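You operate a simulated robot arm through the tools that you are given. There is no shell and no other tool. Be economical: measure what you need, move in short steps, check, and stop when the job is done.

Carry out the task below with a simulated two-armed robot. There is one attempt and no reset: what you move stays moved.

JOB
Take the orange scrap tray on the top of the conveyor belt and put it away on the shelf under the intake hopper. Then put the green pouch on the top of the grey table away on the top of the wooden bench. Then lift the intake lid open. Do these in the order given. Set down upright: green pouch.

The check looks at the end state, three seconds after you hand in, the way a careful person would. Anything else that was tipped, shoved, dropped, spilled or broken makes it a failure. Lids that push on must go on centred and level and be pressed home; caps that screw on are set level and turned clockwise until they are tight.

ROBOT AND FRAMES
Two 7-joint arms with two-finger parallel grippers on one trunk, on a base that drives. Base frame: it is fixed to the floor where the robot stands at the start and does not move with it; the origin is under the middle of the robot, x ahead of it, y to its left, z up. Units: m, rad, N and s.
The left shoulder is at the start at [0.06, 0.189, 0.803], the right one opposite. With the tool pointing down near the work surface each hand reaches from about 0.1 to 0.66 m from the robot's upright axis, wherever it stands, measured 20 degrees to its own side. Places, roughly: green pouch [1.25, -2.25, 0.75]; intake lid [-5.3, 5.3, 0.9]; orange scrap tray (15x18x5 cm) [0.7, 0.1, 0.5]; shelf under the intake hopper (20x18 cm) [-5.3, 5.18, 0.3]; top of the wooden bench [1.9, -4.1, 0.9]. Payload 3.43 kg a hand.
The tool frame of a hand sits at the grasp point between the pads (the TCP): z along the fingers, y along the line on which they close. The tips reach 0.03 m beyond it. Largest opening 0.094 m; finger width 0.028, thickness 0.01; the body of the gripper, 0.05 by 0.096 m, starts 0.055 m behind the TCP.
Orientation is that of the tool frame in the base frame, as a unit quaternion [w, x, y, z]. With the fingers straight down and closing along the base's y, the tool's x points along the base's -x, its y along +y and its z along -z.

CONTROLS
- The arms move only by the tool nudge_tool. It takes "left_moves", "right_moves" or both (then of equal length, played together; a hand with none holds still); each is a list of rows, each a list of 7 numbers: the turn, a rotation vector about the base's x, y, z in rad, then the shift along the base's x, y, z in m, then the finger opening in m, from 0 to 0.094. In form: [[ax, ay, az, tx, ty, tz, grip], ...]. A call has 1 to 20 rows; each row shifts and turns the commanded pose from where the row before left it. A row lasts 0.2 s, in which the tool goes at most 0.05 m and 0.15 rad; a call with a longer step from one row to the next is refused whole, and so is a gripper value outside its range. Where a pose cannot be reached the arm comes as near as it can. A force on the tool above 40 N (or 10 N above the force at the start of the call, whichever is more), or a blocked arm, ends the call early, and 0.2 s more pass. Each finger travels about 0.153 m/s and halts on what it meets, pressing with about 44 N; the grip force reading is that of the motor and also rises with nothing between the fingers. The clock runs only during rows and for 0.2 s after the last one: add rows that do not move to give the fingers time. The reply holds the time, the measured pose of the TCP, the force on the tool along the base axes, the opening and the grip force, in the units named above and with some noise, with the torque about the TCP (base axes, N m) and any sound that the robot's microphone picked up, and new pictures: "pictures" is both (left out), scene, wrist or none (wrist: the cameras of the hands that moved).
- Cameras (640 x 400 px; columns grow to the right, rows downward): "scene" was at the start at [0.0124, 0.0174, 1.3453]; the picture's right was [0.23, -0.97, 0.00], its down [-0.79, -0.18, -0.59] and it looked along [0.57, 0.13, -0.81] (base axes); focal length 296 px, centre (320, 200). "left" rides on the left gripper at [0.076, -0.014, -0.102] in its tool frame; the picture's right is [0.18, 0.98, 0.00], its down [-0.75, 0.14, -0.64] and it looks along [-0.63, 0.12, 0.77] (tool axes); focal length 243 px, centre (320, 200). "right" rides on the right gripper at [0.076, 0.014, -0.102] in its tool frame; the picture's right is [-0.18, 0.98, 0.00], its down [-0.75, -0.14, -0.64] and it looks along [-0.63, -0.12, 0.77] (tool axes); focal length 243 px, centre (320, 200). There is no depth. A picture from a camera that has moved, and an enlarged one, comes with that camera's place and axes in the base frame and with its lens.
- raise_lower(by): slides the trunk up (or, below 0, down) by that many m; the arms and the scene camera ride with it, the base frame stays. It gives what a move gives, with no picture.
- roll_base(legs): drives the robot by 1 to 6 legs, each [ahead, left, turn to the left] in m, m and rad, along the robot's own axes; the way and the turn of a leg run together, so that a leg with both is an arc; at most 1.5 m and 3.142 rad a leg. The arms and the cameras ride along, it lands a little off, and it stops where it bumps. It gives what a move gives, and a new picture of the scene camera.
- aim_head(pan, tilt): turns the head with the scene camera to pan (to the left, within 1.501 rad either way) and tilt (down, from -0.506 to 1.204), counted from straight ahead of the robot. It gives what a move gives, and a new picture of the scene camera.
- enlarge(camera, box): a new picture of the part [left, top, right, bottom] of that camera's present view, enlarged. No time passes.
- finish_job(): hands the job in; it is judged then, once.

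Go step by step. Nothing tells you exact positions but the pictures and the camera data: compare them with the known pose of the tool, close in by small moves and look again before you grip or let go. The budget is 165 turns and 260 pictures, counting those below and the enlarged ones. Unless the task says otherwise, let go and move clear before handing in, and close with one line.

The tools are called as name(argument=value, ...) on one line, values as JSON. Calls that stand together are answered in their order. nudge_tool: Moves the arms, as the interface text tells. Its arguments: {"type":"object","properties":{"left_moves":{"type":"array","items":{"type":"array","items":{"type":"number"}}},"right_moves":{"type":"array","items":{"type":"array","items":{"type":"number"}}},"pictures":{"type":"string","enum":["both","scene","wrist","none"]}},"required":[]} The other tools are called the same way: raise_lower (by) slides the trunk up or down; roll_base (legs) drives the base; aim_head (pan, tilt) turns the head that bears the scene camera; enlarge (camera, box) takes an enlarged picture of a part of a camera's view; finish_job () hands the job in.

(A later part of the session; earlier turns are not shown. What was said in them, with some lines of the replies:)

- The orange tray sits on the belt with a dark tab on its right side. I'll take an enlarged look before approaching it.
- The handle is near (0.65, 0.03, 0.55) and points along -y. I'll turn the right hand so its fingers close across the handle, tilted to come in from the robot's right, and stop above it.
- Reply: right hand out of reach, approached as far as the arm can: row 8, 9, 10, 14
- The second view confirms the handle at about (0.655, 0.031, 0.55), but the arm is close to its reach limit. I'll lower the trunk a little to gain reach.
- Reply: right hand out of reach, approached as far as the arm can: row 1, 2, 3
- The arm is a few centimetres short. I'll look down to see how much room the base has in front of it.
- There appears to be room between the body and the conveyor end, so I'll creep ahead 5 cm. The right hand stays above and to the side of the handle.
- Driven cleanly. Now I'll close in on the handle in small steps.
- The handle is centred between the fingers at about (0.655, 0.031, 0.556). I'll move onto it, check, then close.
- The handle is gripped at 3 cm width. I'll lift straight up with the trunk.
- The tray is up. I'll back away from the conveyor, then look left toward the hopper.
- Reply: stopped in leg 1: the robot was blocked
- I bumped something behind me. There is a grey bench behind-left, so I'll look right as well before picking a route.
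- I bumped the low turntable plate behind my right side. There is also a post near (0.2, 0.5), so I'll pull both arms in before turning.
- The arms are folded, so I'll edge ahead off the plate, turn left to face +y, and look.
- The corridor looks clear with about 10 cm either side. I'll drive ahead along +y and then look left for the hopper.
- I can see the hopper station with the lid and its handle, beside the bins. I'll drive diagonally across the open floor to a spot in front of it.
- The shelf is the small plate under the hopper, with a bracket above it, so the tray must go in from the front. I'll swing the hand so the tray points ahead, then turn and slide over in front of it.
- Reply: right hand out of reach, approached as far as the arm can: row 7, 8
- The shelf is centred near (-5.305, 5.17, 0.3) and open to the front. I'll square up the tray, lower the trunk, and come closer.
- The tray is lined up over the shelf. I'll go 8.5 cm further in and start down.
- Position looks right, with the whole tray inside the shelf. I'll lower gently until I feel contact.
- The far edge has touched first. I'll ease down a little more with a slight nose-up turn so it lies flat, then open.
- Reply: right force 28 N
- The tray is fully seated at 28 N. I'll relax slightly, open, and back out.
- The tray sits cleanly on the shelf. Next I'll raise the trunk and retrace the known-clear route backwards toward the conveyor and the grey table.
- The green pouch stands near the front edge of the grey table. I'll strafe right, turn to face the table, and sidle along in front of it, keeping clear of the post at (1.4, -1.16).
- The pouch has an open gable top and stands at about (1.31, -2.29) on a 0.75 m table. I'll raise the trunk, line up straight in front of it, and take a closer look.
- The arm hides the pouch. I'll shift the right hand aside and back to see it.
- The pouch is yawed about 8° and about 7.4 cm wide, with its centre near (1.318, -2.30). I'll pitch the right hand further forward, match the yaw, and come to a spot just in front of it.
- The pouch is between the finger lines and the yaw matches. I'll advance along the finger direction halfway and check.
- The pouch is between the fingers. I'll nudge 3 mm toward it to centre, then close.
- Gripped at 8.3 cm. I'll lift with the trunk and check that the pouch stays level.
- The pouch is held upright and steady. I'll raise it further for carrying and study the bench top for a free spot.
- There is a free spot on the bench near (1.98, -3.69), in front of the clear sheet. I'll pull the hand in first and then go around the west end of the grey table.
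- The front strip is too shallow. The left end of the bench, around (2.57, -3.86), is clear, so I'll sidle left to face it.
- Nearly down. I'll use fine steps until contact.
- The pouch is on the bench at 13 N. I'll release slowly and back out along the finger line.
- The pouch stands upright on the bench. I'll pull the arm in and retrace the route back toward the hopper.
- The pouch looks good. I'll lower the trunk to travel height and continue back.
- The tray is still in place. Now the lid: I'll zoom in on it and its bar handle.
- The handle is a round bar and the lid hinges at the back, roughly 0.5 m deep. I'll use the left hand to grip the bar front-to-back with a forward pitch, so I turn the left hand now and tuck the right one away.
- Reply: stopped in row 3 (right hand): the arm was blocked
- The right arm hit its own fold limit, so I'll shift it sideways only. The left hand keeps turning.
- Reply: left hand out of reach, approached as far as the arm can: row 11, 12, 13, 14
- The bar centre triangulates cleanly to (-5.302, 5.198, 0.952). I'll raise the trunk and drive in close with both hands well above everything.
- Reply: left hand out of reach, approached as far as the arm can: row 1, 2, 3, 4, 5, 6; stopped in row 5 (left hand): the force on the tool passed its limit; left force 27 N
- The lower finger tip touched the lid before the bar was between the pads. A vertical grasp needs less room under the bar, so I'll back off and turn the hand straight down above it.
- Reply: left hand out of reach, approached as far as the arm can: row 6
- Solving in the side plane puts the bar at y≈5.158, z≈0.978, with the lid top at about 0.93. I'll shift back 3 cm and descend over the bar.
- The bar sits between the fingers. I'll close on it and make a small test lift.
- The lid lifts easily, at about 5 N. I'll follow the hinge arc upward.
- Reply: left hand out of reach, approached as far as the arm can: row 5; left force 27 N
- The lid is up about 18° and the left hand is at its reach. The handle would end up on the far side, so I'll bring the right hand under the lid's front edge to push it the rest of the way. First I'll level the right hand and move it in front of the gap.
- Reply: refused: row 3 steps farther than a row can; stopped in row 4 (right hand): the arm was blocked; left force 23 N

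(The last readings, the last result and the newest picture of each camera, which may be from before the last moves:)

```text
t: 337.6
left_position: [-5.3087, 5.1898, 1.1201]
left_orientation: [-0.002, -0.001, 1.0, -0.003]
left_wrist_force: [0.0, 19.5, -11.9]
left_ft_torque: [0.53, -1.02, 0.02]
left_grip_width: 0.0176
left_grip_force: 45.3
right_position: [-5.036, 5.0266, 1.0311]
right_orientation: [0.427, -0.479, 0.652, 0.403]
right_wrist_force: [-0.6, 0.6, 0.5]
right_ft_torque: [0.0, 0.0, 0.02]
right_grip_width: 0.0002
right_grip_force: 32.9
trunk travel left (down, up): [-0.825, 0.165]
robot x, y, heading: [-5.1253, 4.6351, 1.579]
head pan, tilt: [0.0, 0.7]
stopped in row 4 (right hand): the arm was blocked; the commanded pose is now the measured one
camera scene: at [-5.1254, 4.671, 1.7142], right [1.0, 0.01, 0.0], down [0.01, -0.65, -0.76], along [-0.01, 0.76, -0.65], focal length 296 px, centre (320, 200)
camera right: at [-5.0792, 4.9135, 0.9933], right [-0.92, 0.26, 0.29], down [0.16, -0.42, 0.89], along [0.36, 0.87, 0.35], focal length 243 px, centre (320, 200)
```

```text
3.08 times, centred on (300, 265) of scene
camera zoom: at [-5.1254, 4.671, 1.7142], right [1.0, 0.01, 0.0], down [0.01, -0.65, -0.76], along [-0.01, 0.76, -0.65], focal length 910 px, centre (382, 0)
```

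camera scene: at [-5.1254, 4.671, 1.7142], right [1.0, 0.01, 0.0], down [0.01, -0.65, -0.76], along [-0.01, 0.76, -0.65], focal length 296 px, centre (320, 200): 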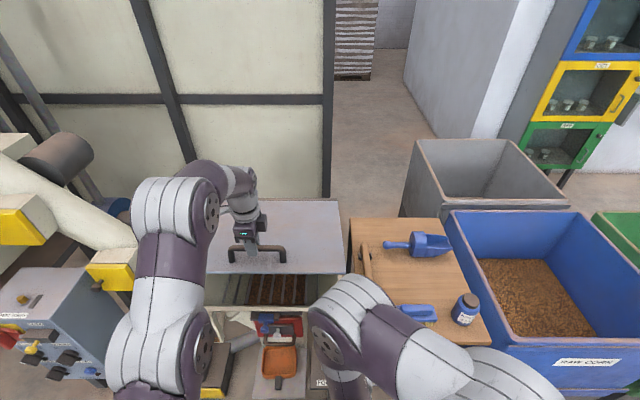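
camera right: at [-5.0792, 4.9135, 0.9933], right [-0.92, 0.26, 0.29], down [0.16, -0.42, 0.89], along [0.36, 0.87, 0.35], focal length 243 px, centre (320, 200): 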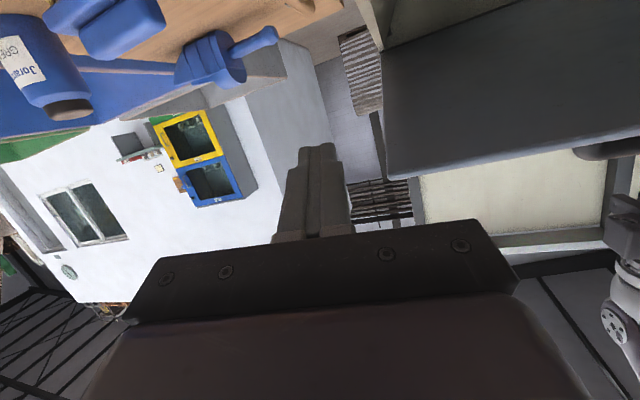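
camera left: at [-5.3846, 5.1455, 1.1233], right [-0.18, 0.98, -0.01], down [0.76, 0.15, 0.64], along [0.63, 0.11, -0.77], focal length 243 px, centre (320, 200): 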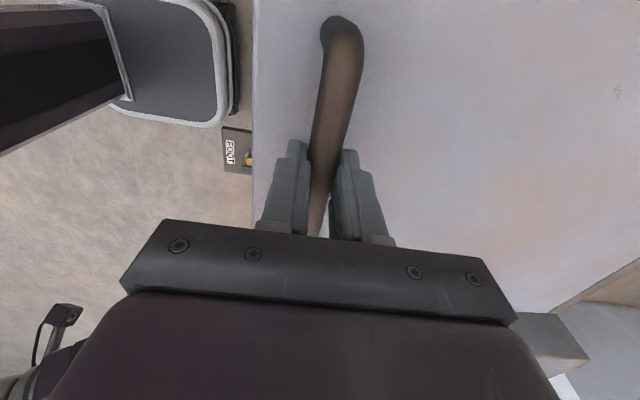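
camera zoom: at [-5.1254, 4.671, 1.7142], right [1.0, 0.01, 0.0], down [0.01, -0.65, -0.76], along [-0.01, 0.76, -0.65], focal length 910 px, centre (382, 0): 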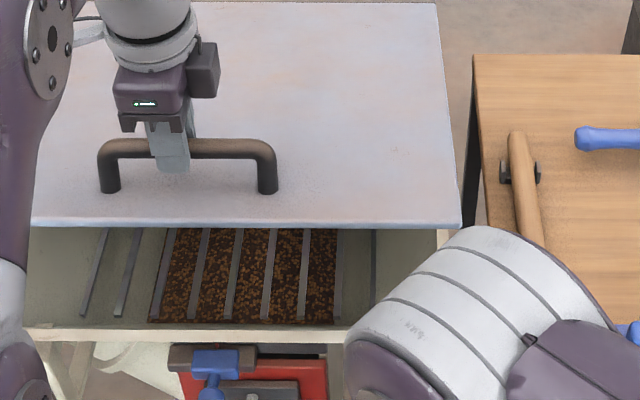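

The right arm is tightly folded here. I'll slide it sideways and forward a bit to unfold before finishing the levelling.

nudge_tool(right_moves=[[0, 0, 0, -0.03, 0.005, 0, 0.0], [0, 0, 0, -0.03, 0.005, 0, 0.0], [0, 0, 0, -0.03, 0.005, 0, 0.0], [0, 0, 0, -0.03, 0.005, 0, 0.0], [0, 0, 0, 0, 0, 0, 0.0]])

```text
t: 338.8
left_position: [-5.3095, 5.1899, 1.1202]
left_orientation: [-0.002, 0.0, 1.0, -0.006]
left_wrist_force: [0.9, 26.0, -12.5]
left_ft_torque: [0.62, -0.05, 0.03]
left_grip_width: 0.0175
left_grip_force: 44.9
right_position: [-5.1552, 5.0477, 1.0318]
right_orientation: [0.427, -0.48, 0.652, 0.403]
right_wrist_force: [0.2, -0.3, -0.2]
right_ft_torque: [0.0, 0.02, 0.0]
right_grip_width: 0.0001
right_grip_force: 33.2
trunk travel left (down, up): [-0.825, 0.165]
robot x, y, heading: [-5.126, 4.6393, 1.584]
head pan, tilt: [0.0, 0.7]
camera scene: at [-5.125, 4.6727, 1.7143], right [1.0, 0.01, 0.0], down [0.01, -0.65, -0.76], along [-0.01, 0.76, -0.65], focal length 296 px, centre (320, 200)
camera right: at [-5.1988, 4.9339, 0.9934], right [-0.92, 0.26, 0.29], down [0.16, -0.42, 0.89], along [0.35, 0.87, 0.34], focal length 243 px, centre (320, 200)
```

scene: 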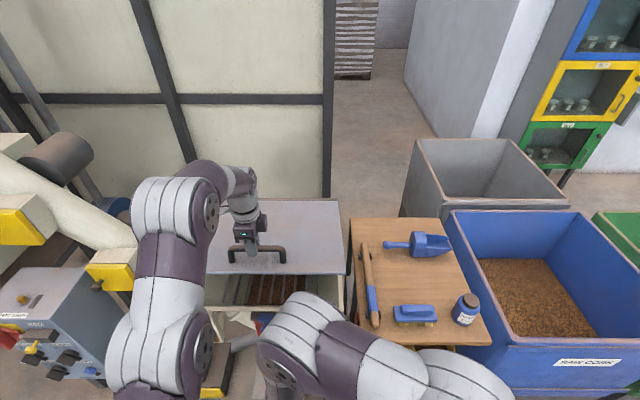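
right: 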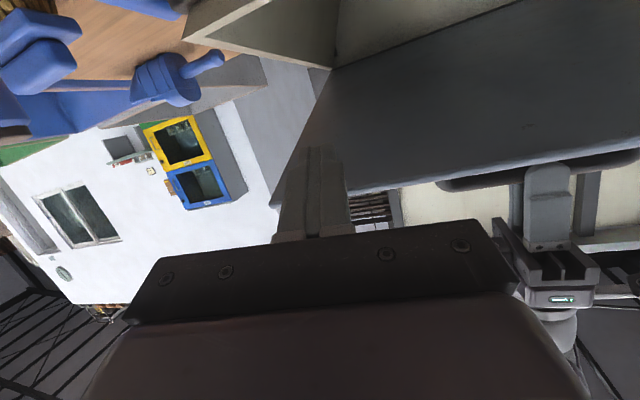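

nudge_tool(right_moves=[[0.1, 0, 0.06, 0, 0.02, -0.003, 0.0], [0.1, 0, 0.06, 0, 0.02, -0.003, 0.0], [0.1, 0, 0.06, 0, 0.02, -0.002, 0.0], [0, 0, 0, 0, 0.02, 0, 0.0], [0, 0, 0, 0, 0.01, 0, 0.0], [0, 0, 0, 0, 0, 0, 0.0]])

enlarge(camera="scene", box=[200, 200, 400, 330])

```text
t: 340.2
left_position: [-5.3092, 5.1895, 1.1193]
left_orientation: [-0.003, 0.0, 1.0, -0.006]
left_wrist_force: [2.2, 25.5, -14.9]
left_ft_torque: [0.42, -0.09, 0.08]
left_grip_width: 0.0177
left_grip_force: 45.6
right_position: [-5.1564, 5.1391, 1.0213]
right_orientation: [0.454, -0.468, 0.538, 0.534]
right_wrist_force: [-0.6, 0.2, 0.6]
right_ft_torque: [0.03, 0.05, -0.04]
right_grip_width: 0.0001
right_grip_force: 33.1
trunk travel left (down, up): [-0.825, 0.165]
robot x, y, heading: [-5.128, 4.6378, 1.581]
head pan, tilt: [0.0, 0.7]
camera scene: at [-5.125, 4.6729, 1.7142], right [1.0, 0.01, 0.0], down [0.01, -0.65, -0.76], along [-0.01, 0.76, -0.65], focal length 296 px, centre (320, 200)
camera right: at [-5.1807, 5.0355, 0.9504], right [-0.94, 0.0, 0.33], down [0.26, -0.63, 0.74], along [0.2, 0.78, 0.59], focal length 243 px, centre (320, 200)
```

scene: 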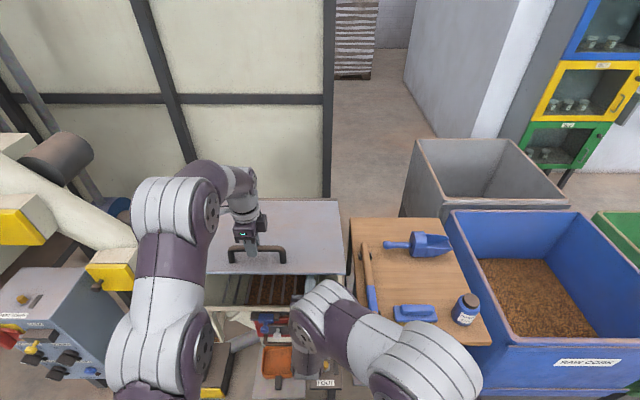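
right: 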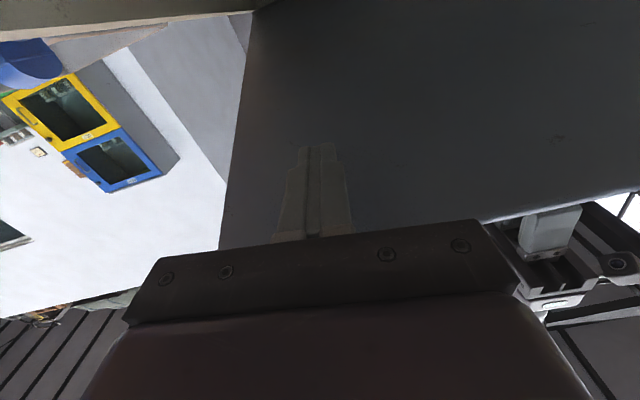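

```text
3.08 times, centred on (300, 265) of scene
camera zoom: at [-5.125, 4.6729, 1.7142], right [1.0, 0.01, 0.0], down [0.01, -0.65, -0.76], along [-0.01, 0.76, -0.65], focal length 910 px, centre (382, 0)
```

zoom: 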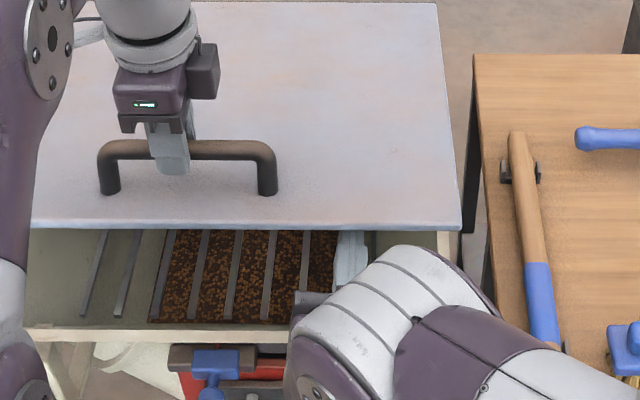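

The right hand is level and its tips are under the lid. I'll raise it to take the load.

nudge_tool(right_moves=[[0, 0, 0, 0, 0, 0.012, 0.0], [0, 0, 0, 0, 0, 0.01, 0.0], [0, 0, 0, 0, 0, 0.008, 0.0], [0, 0, 0, 0, 0, 0.006, 0.0], [0, 0, 0, 0, 0, 0, 0.0]], pictures="none")

```text
t: 341.0
left_position: [-5.3097, 5.1912, 1.1252]
left_orientation: [-0.001, 0.0, 1.0, 0.002]
left_wrist_force: [1.4, 16.9, -11.5]
left_ft_torque: [0.51, 0.44, 0.1]
left_grip_width: 0.0176
left_grip_force: 45.3
right_position: [-5.1544, 5.1351, 1.0468]
right_orientation: [0.454, -0.473, 0.541, 0.527]
right_wrist_force: [0.1, -0.3, 0.2]
right_ft_torque: [0.03, 0.01, -0.04]
right_grip_width: 0.0
right_grip_force: 32.9
trunk travel left (down, up): [-0.825, 0.165]
robot x, y, heading: [-5.1267, 4.6355, 1.578]
head pan, tilt: [0.0, 0.7]
stopped in row 4 (right hand): the force on the tool passed its limit (the readings are from after the stop); the commanded pose is now the measured one
```

Contact made. Now I'll open the left hand, lift it off the bar and pull it back, letting the right hand carry the lid.

nudge_tool(left_moves=[[0, 0, 0, 0, 0, 0, 0.03], [0, 0, 0, 0, 0, 0, 0.06], [0, 0, 0, 0, 0, 0, 0.07], [0, 0, 0, 0, 0, 0.015, 0.07], [0, 0, 0, 0, 0, 0.02, 0.07], [0, 0, 0, 0, -0.005, 0.02, 0.07], [0, 0, 0, 0, -0.03, 0.01, 0.07], [0, 0, 0, 0, -0.03, 0, 0.07], [0, 0, 0, 0, -0.03, 0, 0.07], [0, 0, 0, 0, -0.03, 0, 0.07], [0, 0, 0, 0, 0, 0, 0.07]])

```text
t: 343.4
left_position: [-5.3081, 5.0377, 1.168]
left_orientation: [-0.003, 0.0, 1.0, 0.002]
left_wrist_force: [-0.7, 0.3, -0.1]
left_ft_torque: [0.01, 0.0, 0.02]
left_grip_width: 0.0701
left_grip_force: 0.0
left hand out of reach, approached as far as the arm can: row 4, 5, 6
right_position: [-5.155, 5.132, 1.0495]
right_orientation: [0.454, -0.472, 0.539, 0.529]
right_wrist_force: [0.6, 0.3, -0.7]
right_ft_torque: [0.0, -0.02, -0.01]
right_grip_width: 0.0002
right_grip_force: 33.0
trunk travel left (down, up): [-0.825, 0.165]
robot x, y, heading: [-5.1233, 4.6325, 1.58]
head pan, tilt: [0.0, 0.7]
camera scene: at [-5.1248, 4.6647, 1.7144], right [1.0, 0.01, 0.0], down [0.01, -0.64, -0.76], along [-0.01, 0.76, -0.64], focal length 296 px, centre (320, 200)
camera left: at [-5.3835, 5.0216, 1.2716], right [-0.18, 0.98, 0.0], down [0.76, 0.14, 0.64], along [0.63, 0.12, -0.77], focal length 243 px, centre (320, 200)
```

scene: 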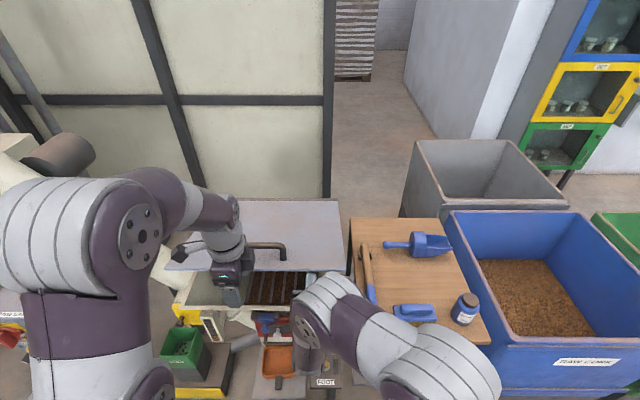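
left: 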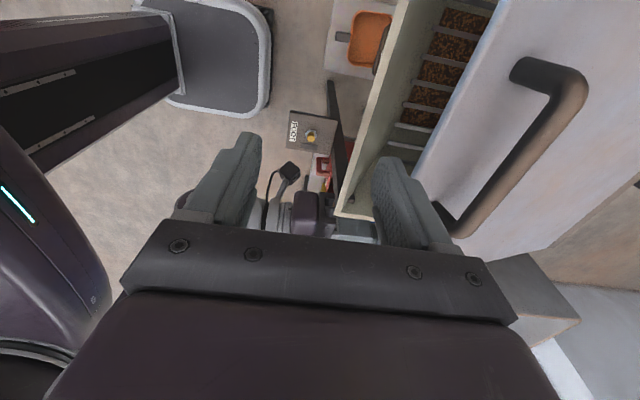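

The lid stays up by itself on hinge friction. I'll push it further along the arc with the right hand while tucking the left hand back.

nudge_tool(right_moves=[[0, 0, 0, 0, 0.02, 0.012, 0.0], [0, 0, 0, 0, 0.02, 0.016, 0.0], [0, 0, 0, 0, 0.02, 0.018, 0.0], [0, 0, 0, 0, 0.016, 0.025, 0.0], [0, 0, 0, 0, 0.016, 0.025, 0.0], [0, 0, 0, 0, 0.02, 0.025, 0.0], [0, 0, 0, 0, 0.02, 0.025, 0.0], [0, 0, 0, 0, 0, 0, 0.0]], left_moves=[[0, 0, 0, 0, -0.02, 0.01, 0.07], [0, 0, 0, 0, -0.02, 0.01, 0.07], [0, 0, 0, 0, -0.02, 0.01, 0.07], [0, 0, 0, 0, -0.02, 0.01, 0.07], [0, 0, 0, 0, -0.02, 0, 0.07], [0, 0, 0, 0, 0, 0, 0.07], [0, 0, 0, 0, 0, 0, 0.07], [0, 0, 0, 0, 0, 0, 0.07]], pictures="scene")

```text
t: 345.2
left_position: [-5.3105, 4.9374, 1.2086]
left_orientation: [-0.003, 0.0, 1.0, 0.002]
left_wrist_force: [0.0, -0.1, 0.4]
left_ft_torque: [0.01, -0.03, 0.0]
left_grip_width: 0.07
left_grip_force: 0.1
right_position: [-5.1558, 5.2612, 1.1978]
right_orientation: [0.454, -0.472, 0.54, 0.529]
right_wrist_force: [-0.4, -2.3, -3.5]
right_ft_torque: [-0.08, -0.04, -0.02]
right_grip_width: 0.0
right_grip_force: 33.0
trunk travel left (down, up): [-0.825, 0.165]
robot x, y, heading: [-5.1182, 4.639, 1.579]
head pan, tilt: [0.0, 0.7]
camera scene: at [-5.1249, 4.6636, 1.7145], right [1.0, 0.01, 0.0], down [0.01, -0.64, -0.76], along [-0.01, 0.76, -0.64], focal length 296 px, centre (320, 200)
```

scene: 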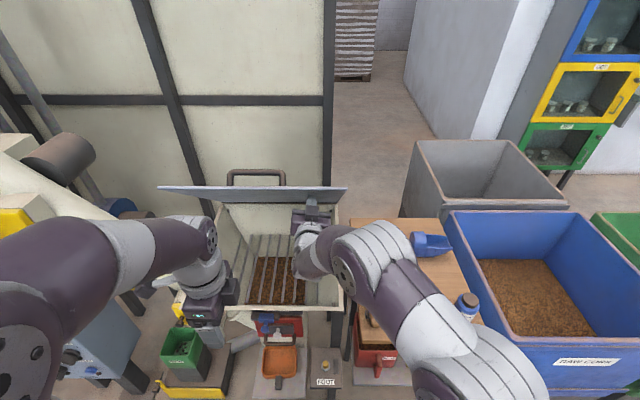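

It's opening well, now around 43°. I'll continue along the arc.

nudge_tool(right_moves=[[0, 0, 0, 0, 0.023, 0.022, 0.0], [0, 0, 0, 0, 0.023, 0.021, 0.0], [0, 0, 0, 0, 0.026, 0.018, 0.0], [0, 0, 0, 0, 0.026, 0.017, 0.0], [0, 0, 0, 0, 0.028, 0.014, 0.0], [0, 0, 0, 0, 0.029, 0.013, 0.0], [0, 0, 0, 0, 0, 0, 0.0]], pictures="scene")

```text
t: 346.8
left_position: [-5.31, 4.936, 1.2094]
left_orientation: [-0.003, -0.001, 1.0, 0.001]
left_wrist_force: [-0.4, 0.4, 0.4]
left_ft_torque: [-0.01, 0.01, -0.01]
left_grip_width: 0.0701
left_grip_force: 0.1
right_position: [-5.1541, 5.4169, 1.3032]
right_orientation: [0.454, -0.472, 0.538, 0.53]
right_wrist_force: [0.5, -0.7, 0.7]
right_ft_torque: [-0.01, 0.02, 0.01]
right_grip_width: 0.0
right_grip_force: 33.1
trunk travel left (down, up): [-0.825, 0.165]
robot x, y, heading: [-5.1245, 4.6337, 1.579]
head pan, tilt: [0.0, 0.7]
camera scene: at [-5.1247, 4.6631, 1.7145], right [1.0, 0.01, 0.0], down [0.01, -0.64, -0.77], along [-0.01, 0.77, -0.64], focal length 296 px, centre (320, 200)
```

scene: 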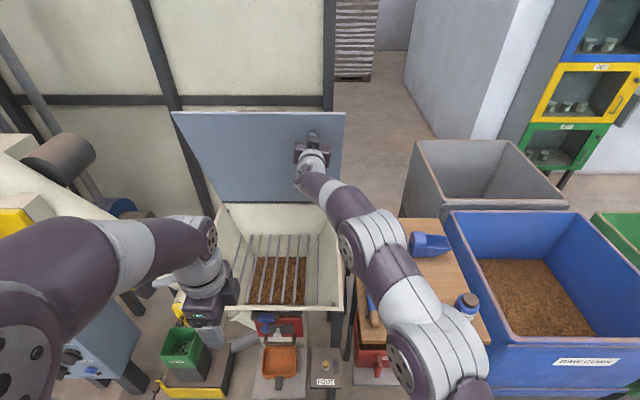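

About 70° and the hinge is still easy. I'll push on with the arm, then creep the base forward if needed.

nudge_tool(right_moves=[[0, 0, 0, 0, 0.025, 0.006, 0.0], [0, 0, 0, 0, 0.025, 0.004, 0.0], [0, 0, 0, 0, 0.025, 0.002, 0.0], [0, 0, 0, 0, 0.025, 0.0, 0.0], [0, 0, 0, 0, 0.025, 0.0, 0.0], [0, 0, 0, 0, 0, 0, 0.0]], pictures="scene")

```text
t: 347.2
left_position: [-5.3091, 4.9332, 1.2095]
left_orientation: [-0.003, 0.001, 1.0, 0.004]
left_wrist_force: [-0.8, 1.4, -1.2]
left_ft_torque: [-0.1, -0.01, -0.01]
left_grip_width: 0.0701
left_grip_force: 0.0
right_position: [-5.1542, 5.4267, 1.3093]
right_orientation: [0.456, -0.47, 0.54, 0.529]
right_wrist_force: [10.7, -53.9, 3.2]
right_ft_torque: [0.82, 0.0, -0.37]
right_grip_width: 0.0
right_grip_force: 33.0
trunk travel left (down, up): [-0.825, 0.165]
robot x, y, heading: [-5.1261, 4.6379, 1.578]
head pan, tilt: [0.0, 0.7]
stopped in row 1 (right hand): the force on the tool passed its limit (the readings are from after the stop); the commanded pose is now the measured one
camera scene: at [-5.1232, 4.6561, 1.7147], right [1.0, 0.01, 0.0], down [0.0, -0.64, -0.77], along [-0.01, 0.77, -0.64], focal length 296 px, centre (320, 200)
```

scene: 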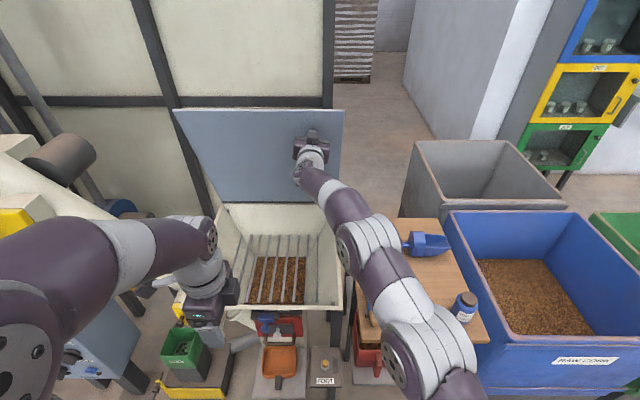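

It came to a firm stop at about 70°, which looks like the hinge limit. I'll ease the right hand back and see whether the lid stays.

nudge_tool(right_moves=[[0, 0, 0, 0, -0.01, -0.003, 0.0], [0, 0, 0, 0, -0.02, -0.005, 0.0], [0, 0, 0, 0, -0.02, -0.005, 0.0], [0, 0, 0, 0, -0.02, -0.005, 0.0], [0, 0, 0, 0, 0, 0, 0.0], [0, 0, 0, 0, 0, 0, 0.0]])

```text
t: 348.6
left_position: [-5.3102, 4.9371, 1.2081]
left_orientation: [-0.003, 0.0, 1.0, 0.002]
left_wrist_force: [0.5, 0.2, 0.8]
left_ft_torque: [-0.02, 0.01, 0.01]
left_grip_width: 0.0702
left_grip_force: 0.2
right_position: [-5.1549, 5.3641, 1.2845]
right_orientation: [0.453, -0.473, 0.541, 0.527]
right_wrist_force: [0.1, -0.3, -0.3]
right_ft_torque: [-0.03, 0.0, 0.04]
right_grip_width: 0.0001
right_grip_force: 33.7
trunk travel left (down, up): [-0.825, 0.165]
robot x, y, heading: [-5.1239, 4.6358, 1.58]
head pan, tilt: [0.0, 0.7]
camera scene: at [-5.1248, 4.6642, 1.7144], right [1.0, 0.01, 0.0], down [0.01, -0.64, -0.76], along [-0.01, 0.76, -0.64], focal length 296 px, centre (320, 200)
camera right: at [-5.1774, 5.2597, 1.2148], right [-0.95, 0.0, 0.32], down [0.25, -0.61, 0.75], along [0.2, 0.79, 0.58], focal length 243 px, centre (320, 200)
```

scene: 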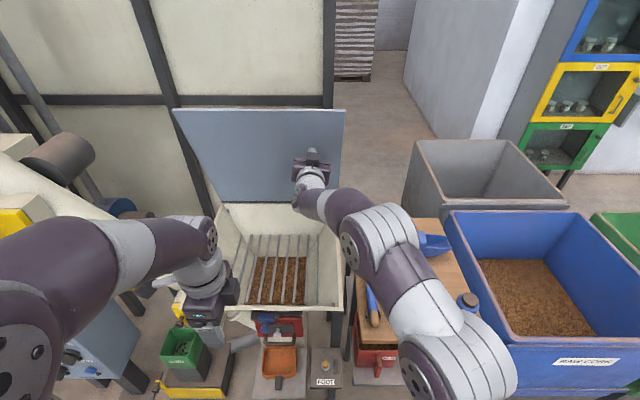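
right: 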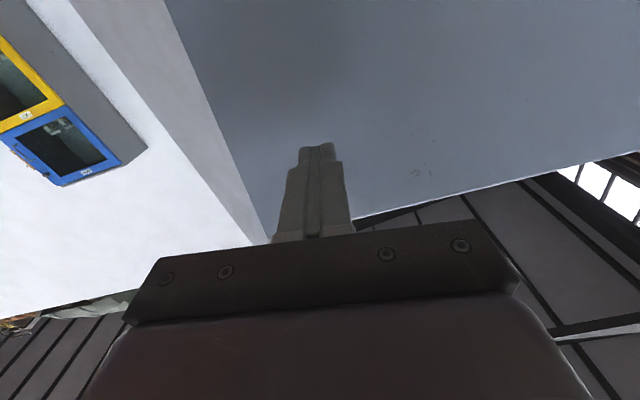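

The lid stays open. I'll withdraw the right hand, back the base away, and check everything.

nudge_tool(right_moves=[[0, 0, 0, 0, -0.03, 0, 0.0], [0, 0, 0, 0, -0.03, 0, 0.0], [0, 0, 0, 0, -0.03, 0, 0.0], [0, 0, 0, 0, -0.03, 0, 0.0], [0, 0, 0, 0, -0.03, 0, 0.0], [0, 0, 0, 0, -0.03, 0, 0.0], [0, 0, 0, 0, 0, 0, 0.0]], pictures="none")

roll_base(legs=[[-0.45, 0, 0]])

enlarge(camera="scene", box=[160, 60, 400, 320])

```text
t: 350.2
left_position: [-5.3095, 4.9366, 1.2097]
left_orientation: [-0.002, -0.001, 1.0, 0.002]
left_wrist_force: [0.1, -0.3, 0.1]
left_ft_torque: [0.02, 0.01, 0.0]
left_grip_width: 0.0699
left_grip_force: 0.0
right_position: [-5.1555, 5.1842, 1.2877]
right_orientation: [0.454, -0.472, 0.543, 0.526]
right_wrist_force: [-0.2, -0.1, 0.9]
right_ft_torque: [-0.02, -0.01, 0.01]
right_grip_width: 0.0
right_grip_force: 33.4
trunk travel left (down, up): [-0.825, 0.165]
robot x, y, heading: [-5.1278, 4.6352, 1.577]
head pan, tilt: [0.0, 0.7]
```

```text
t: 352.9
left_position: [-5.3061, 4.4921, 1.2096]
left_orientation: [-0.002, 0.001, 1.0, 0.001]
left_wrist_force: [-0.2, -0.6, 0.4]
left_ft_torque: [0.0, 0.0, 0.01]
left_grip_width: 0.0701
left_grip_force: 0.0
right_position: [-5.1508, 4.7416, 1.2862]
right_orientation: [0.454, -0.473, 0.542, 0.527]
right_wrist_force: [0.4, 0.6, 0.9]
right_ft_torque: [0.01, 0.0, 0.0]
right_grip_width: 0.0
right_grip_force: 32.7
trunk travel left (down, up): [-0.825, 0.165]
robot x, y, heading: [-5.1205, 4.1966, 1.581]
head pan, tilt: [0.0, 0.7]
camera scene: at [-5.121, 4.2199, 1.7144], right [1.0, 0.01, 0.0], down [0.01, -0.64, -0.76], along [-0.01, 0.76, -0.64], focal length 296 px, centre (320, 200)
```

scene: 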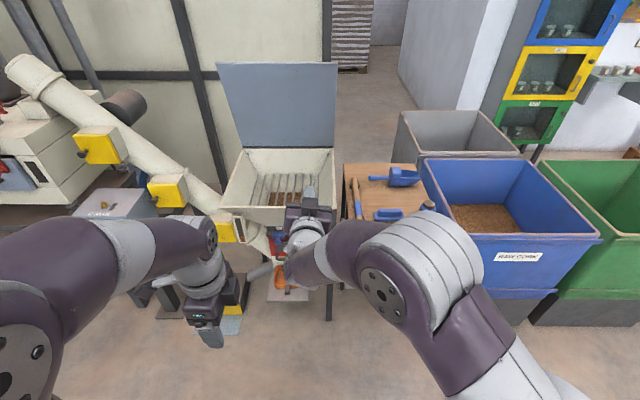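

```text
1.54 times, centred on (280, 190) of scene
camera zoom: at [-5.121, 4.2199, 1.7144], right [1.0, 0.01, 0.0], down [0.01, -0.64, -0.76], along [-0.01, 0.76, -0.64], focal length 455 px, centre (382, 215)
```

zoom: 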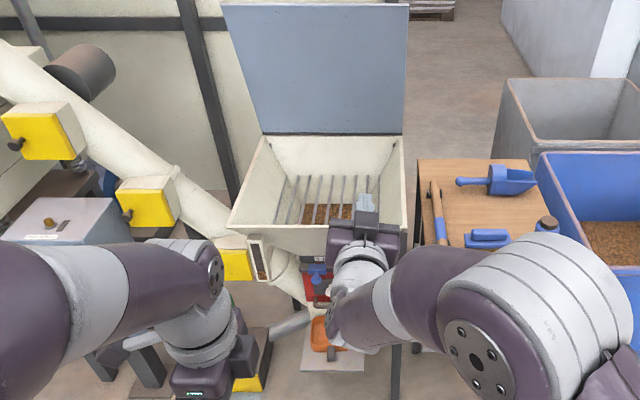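

The lid stands open on its own, the tray is on the shelf under the hopper, the pouch was left upright on the bench, and both hands are clear.

finish_job()

```text
The job is handed in.
```

The job is handed in: the orange tray is on the shelf under the hopper, the green pouch stands upright on the wooden bench, and the intake lid is open at its stop (about 70°). The base bumped the low turntable plate behind the start position once while backing up; nothing I could see was disturbed.
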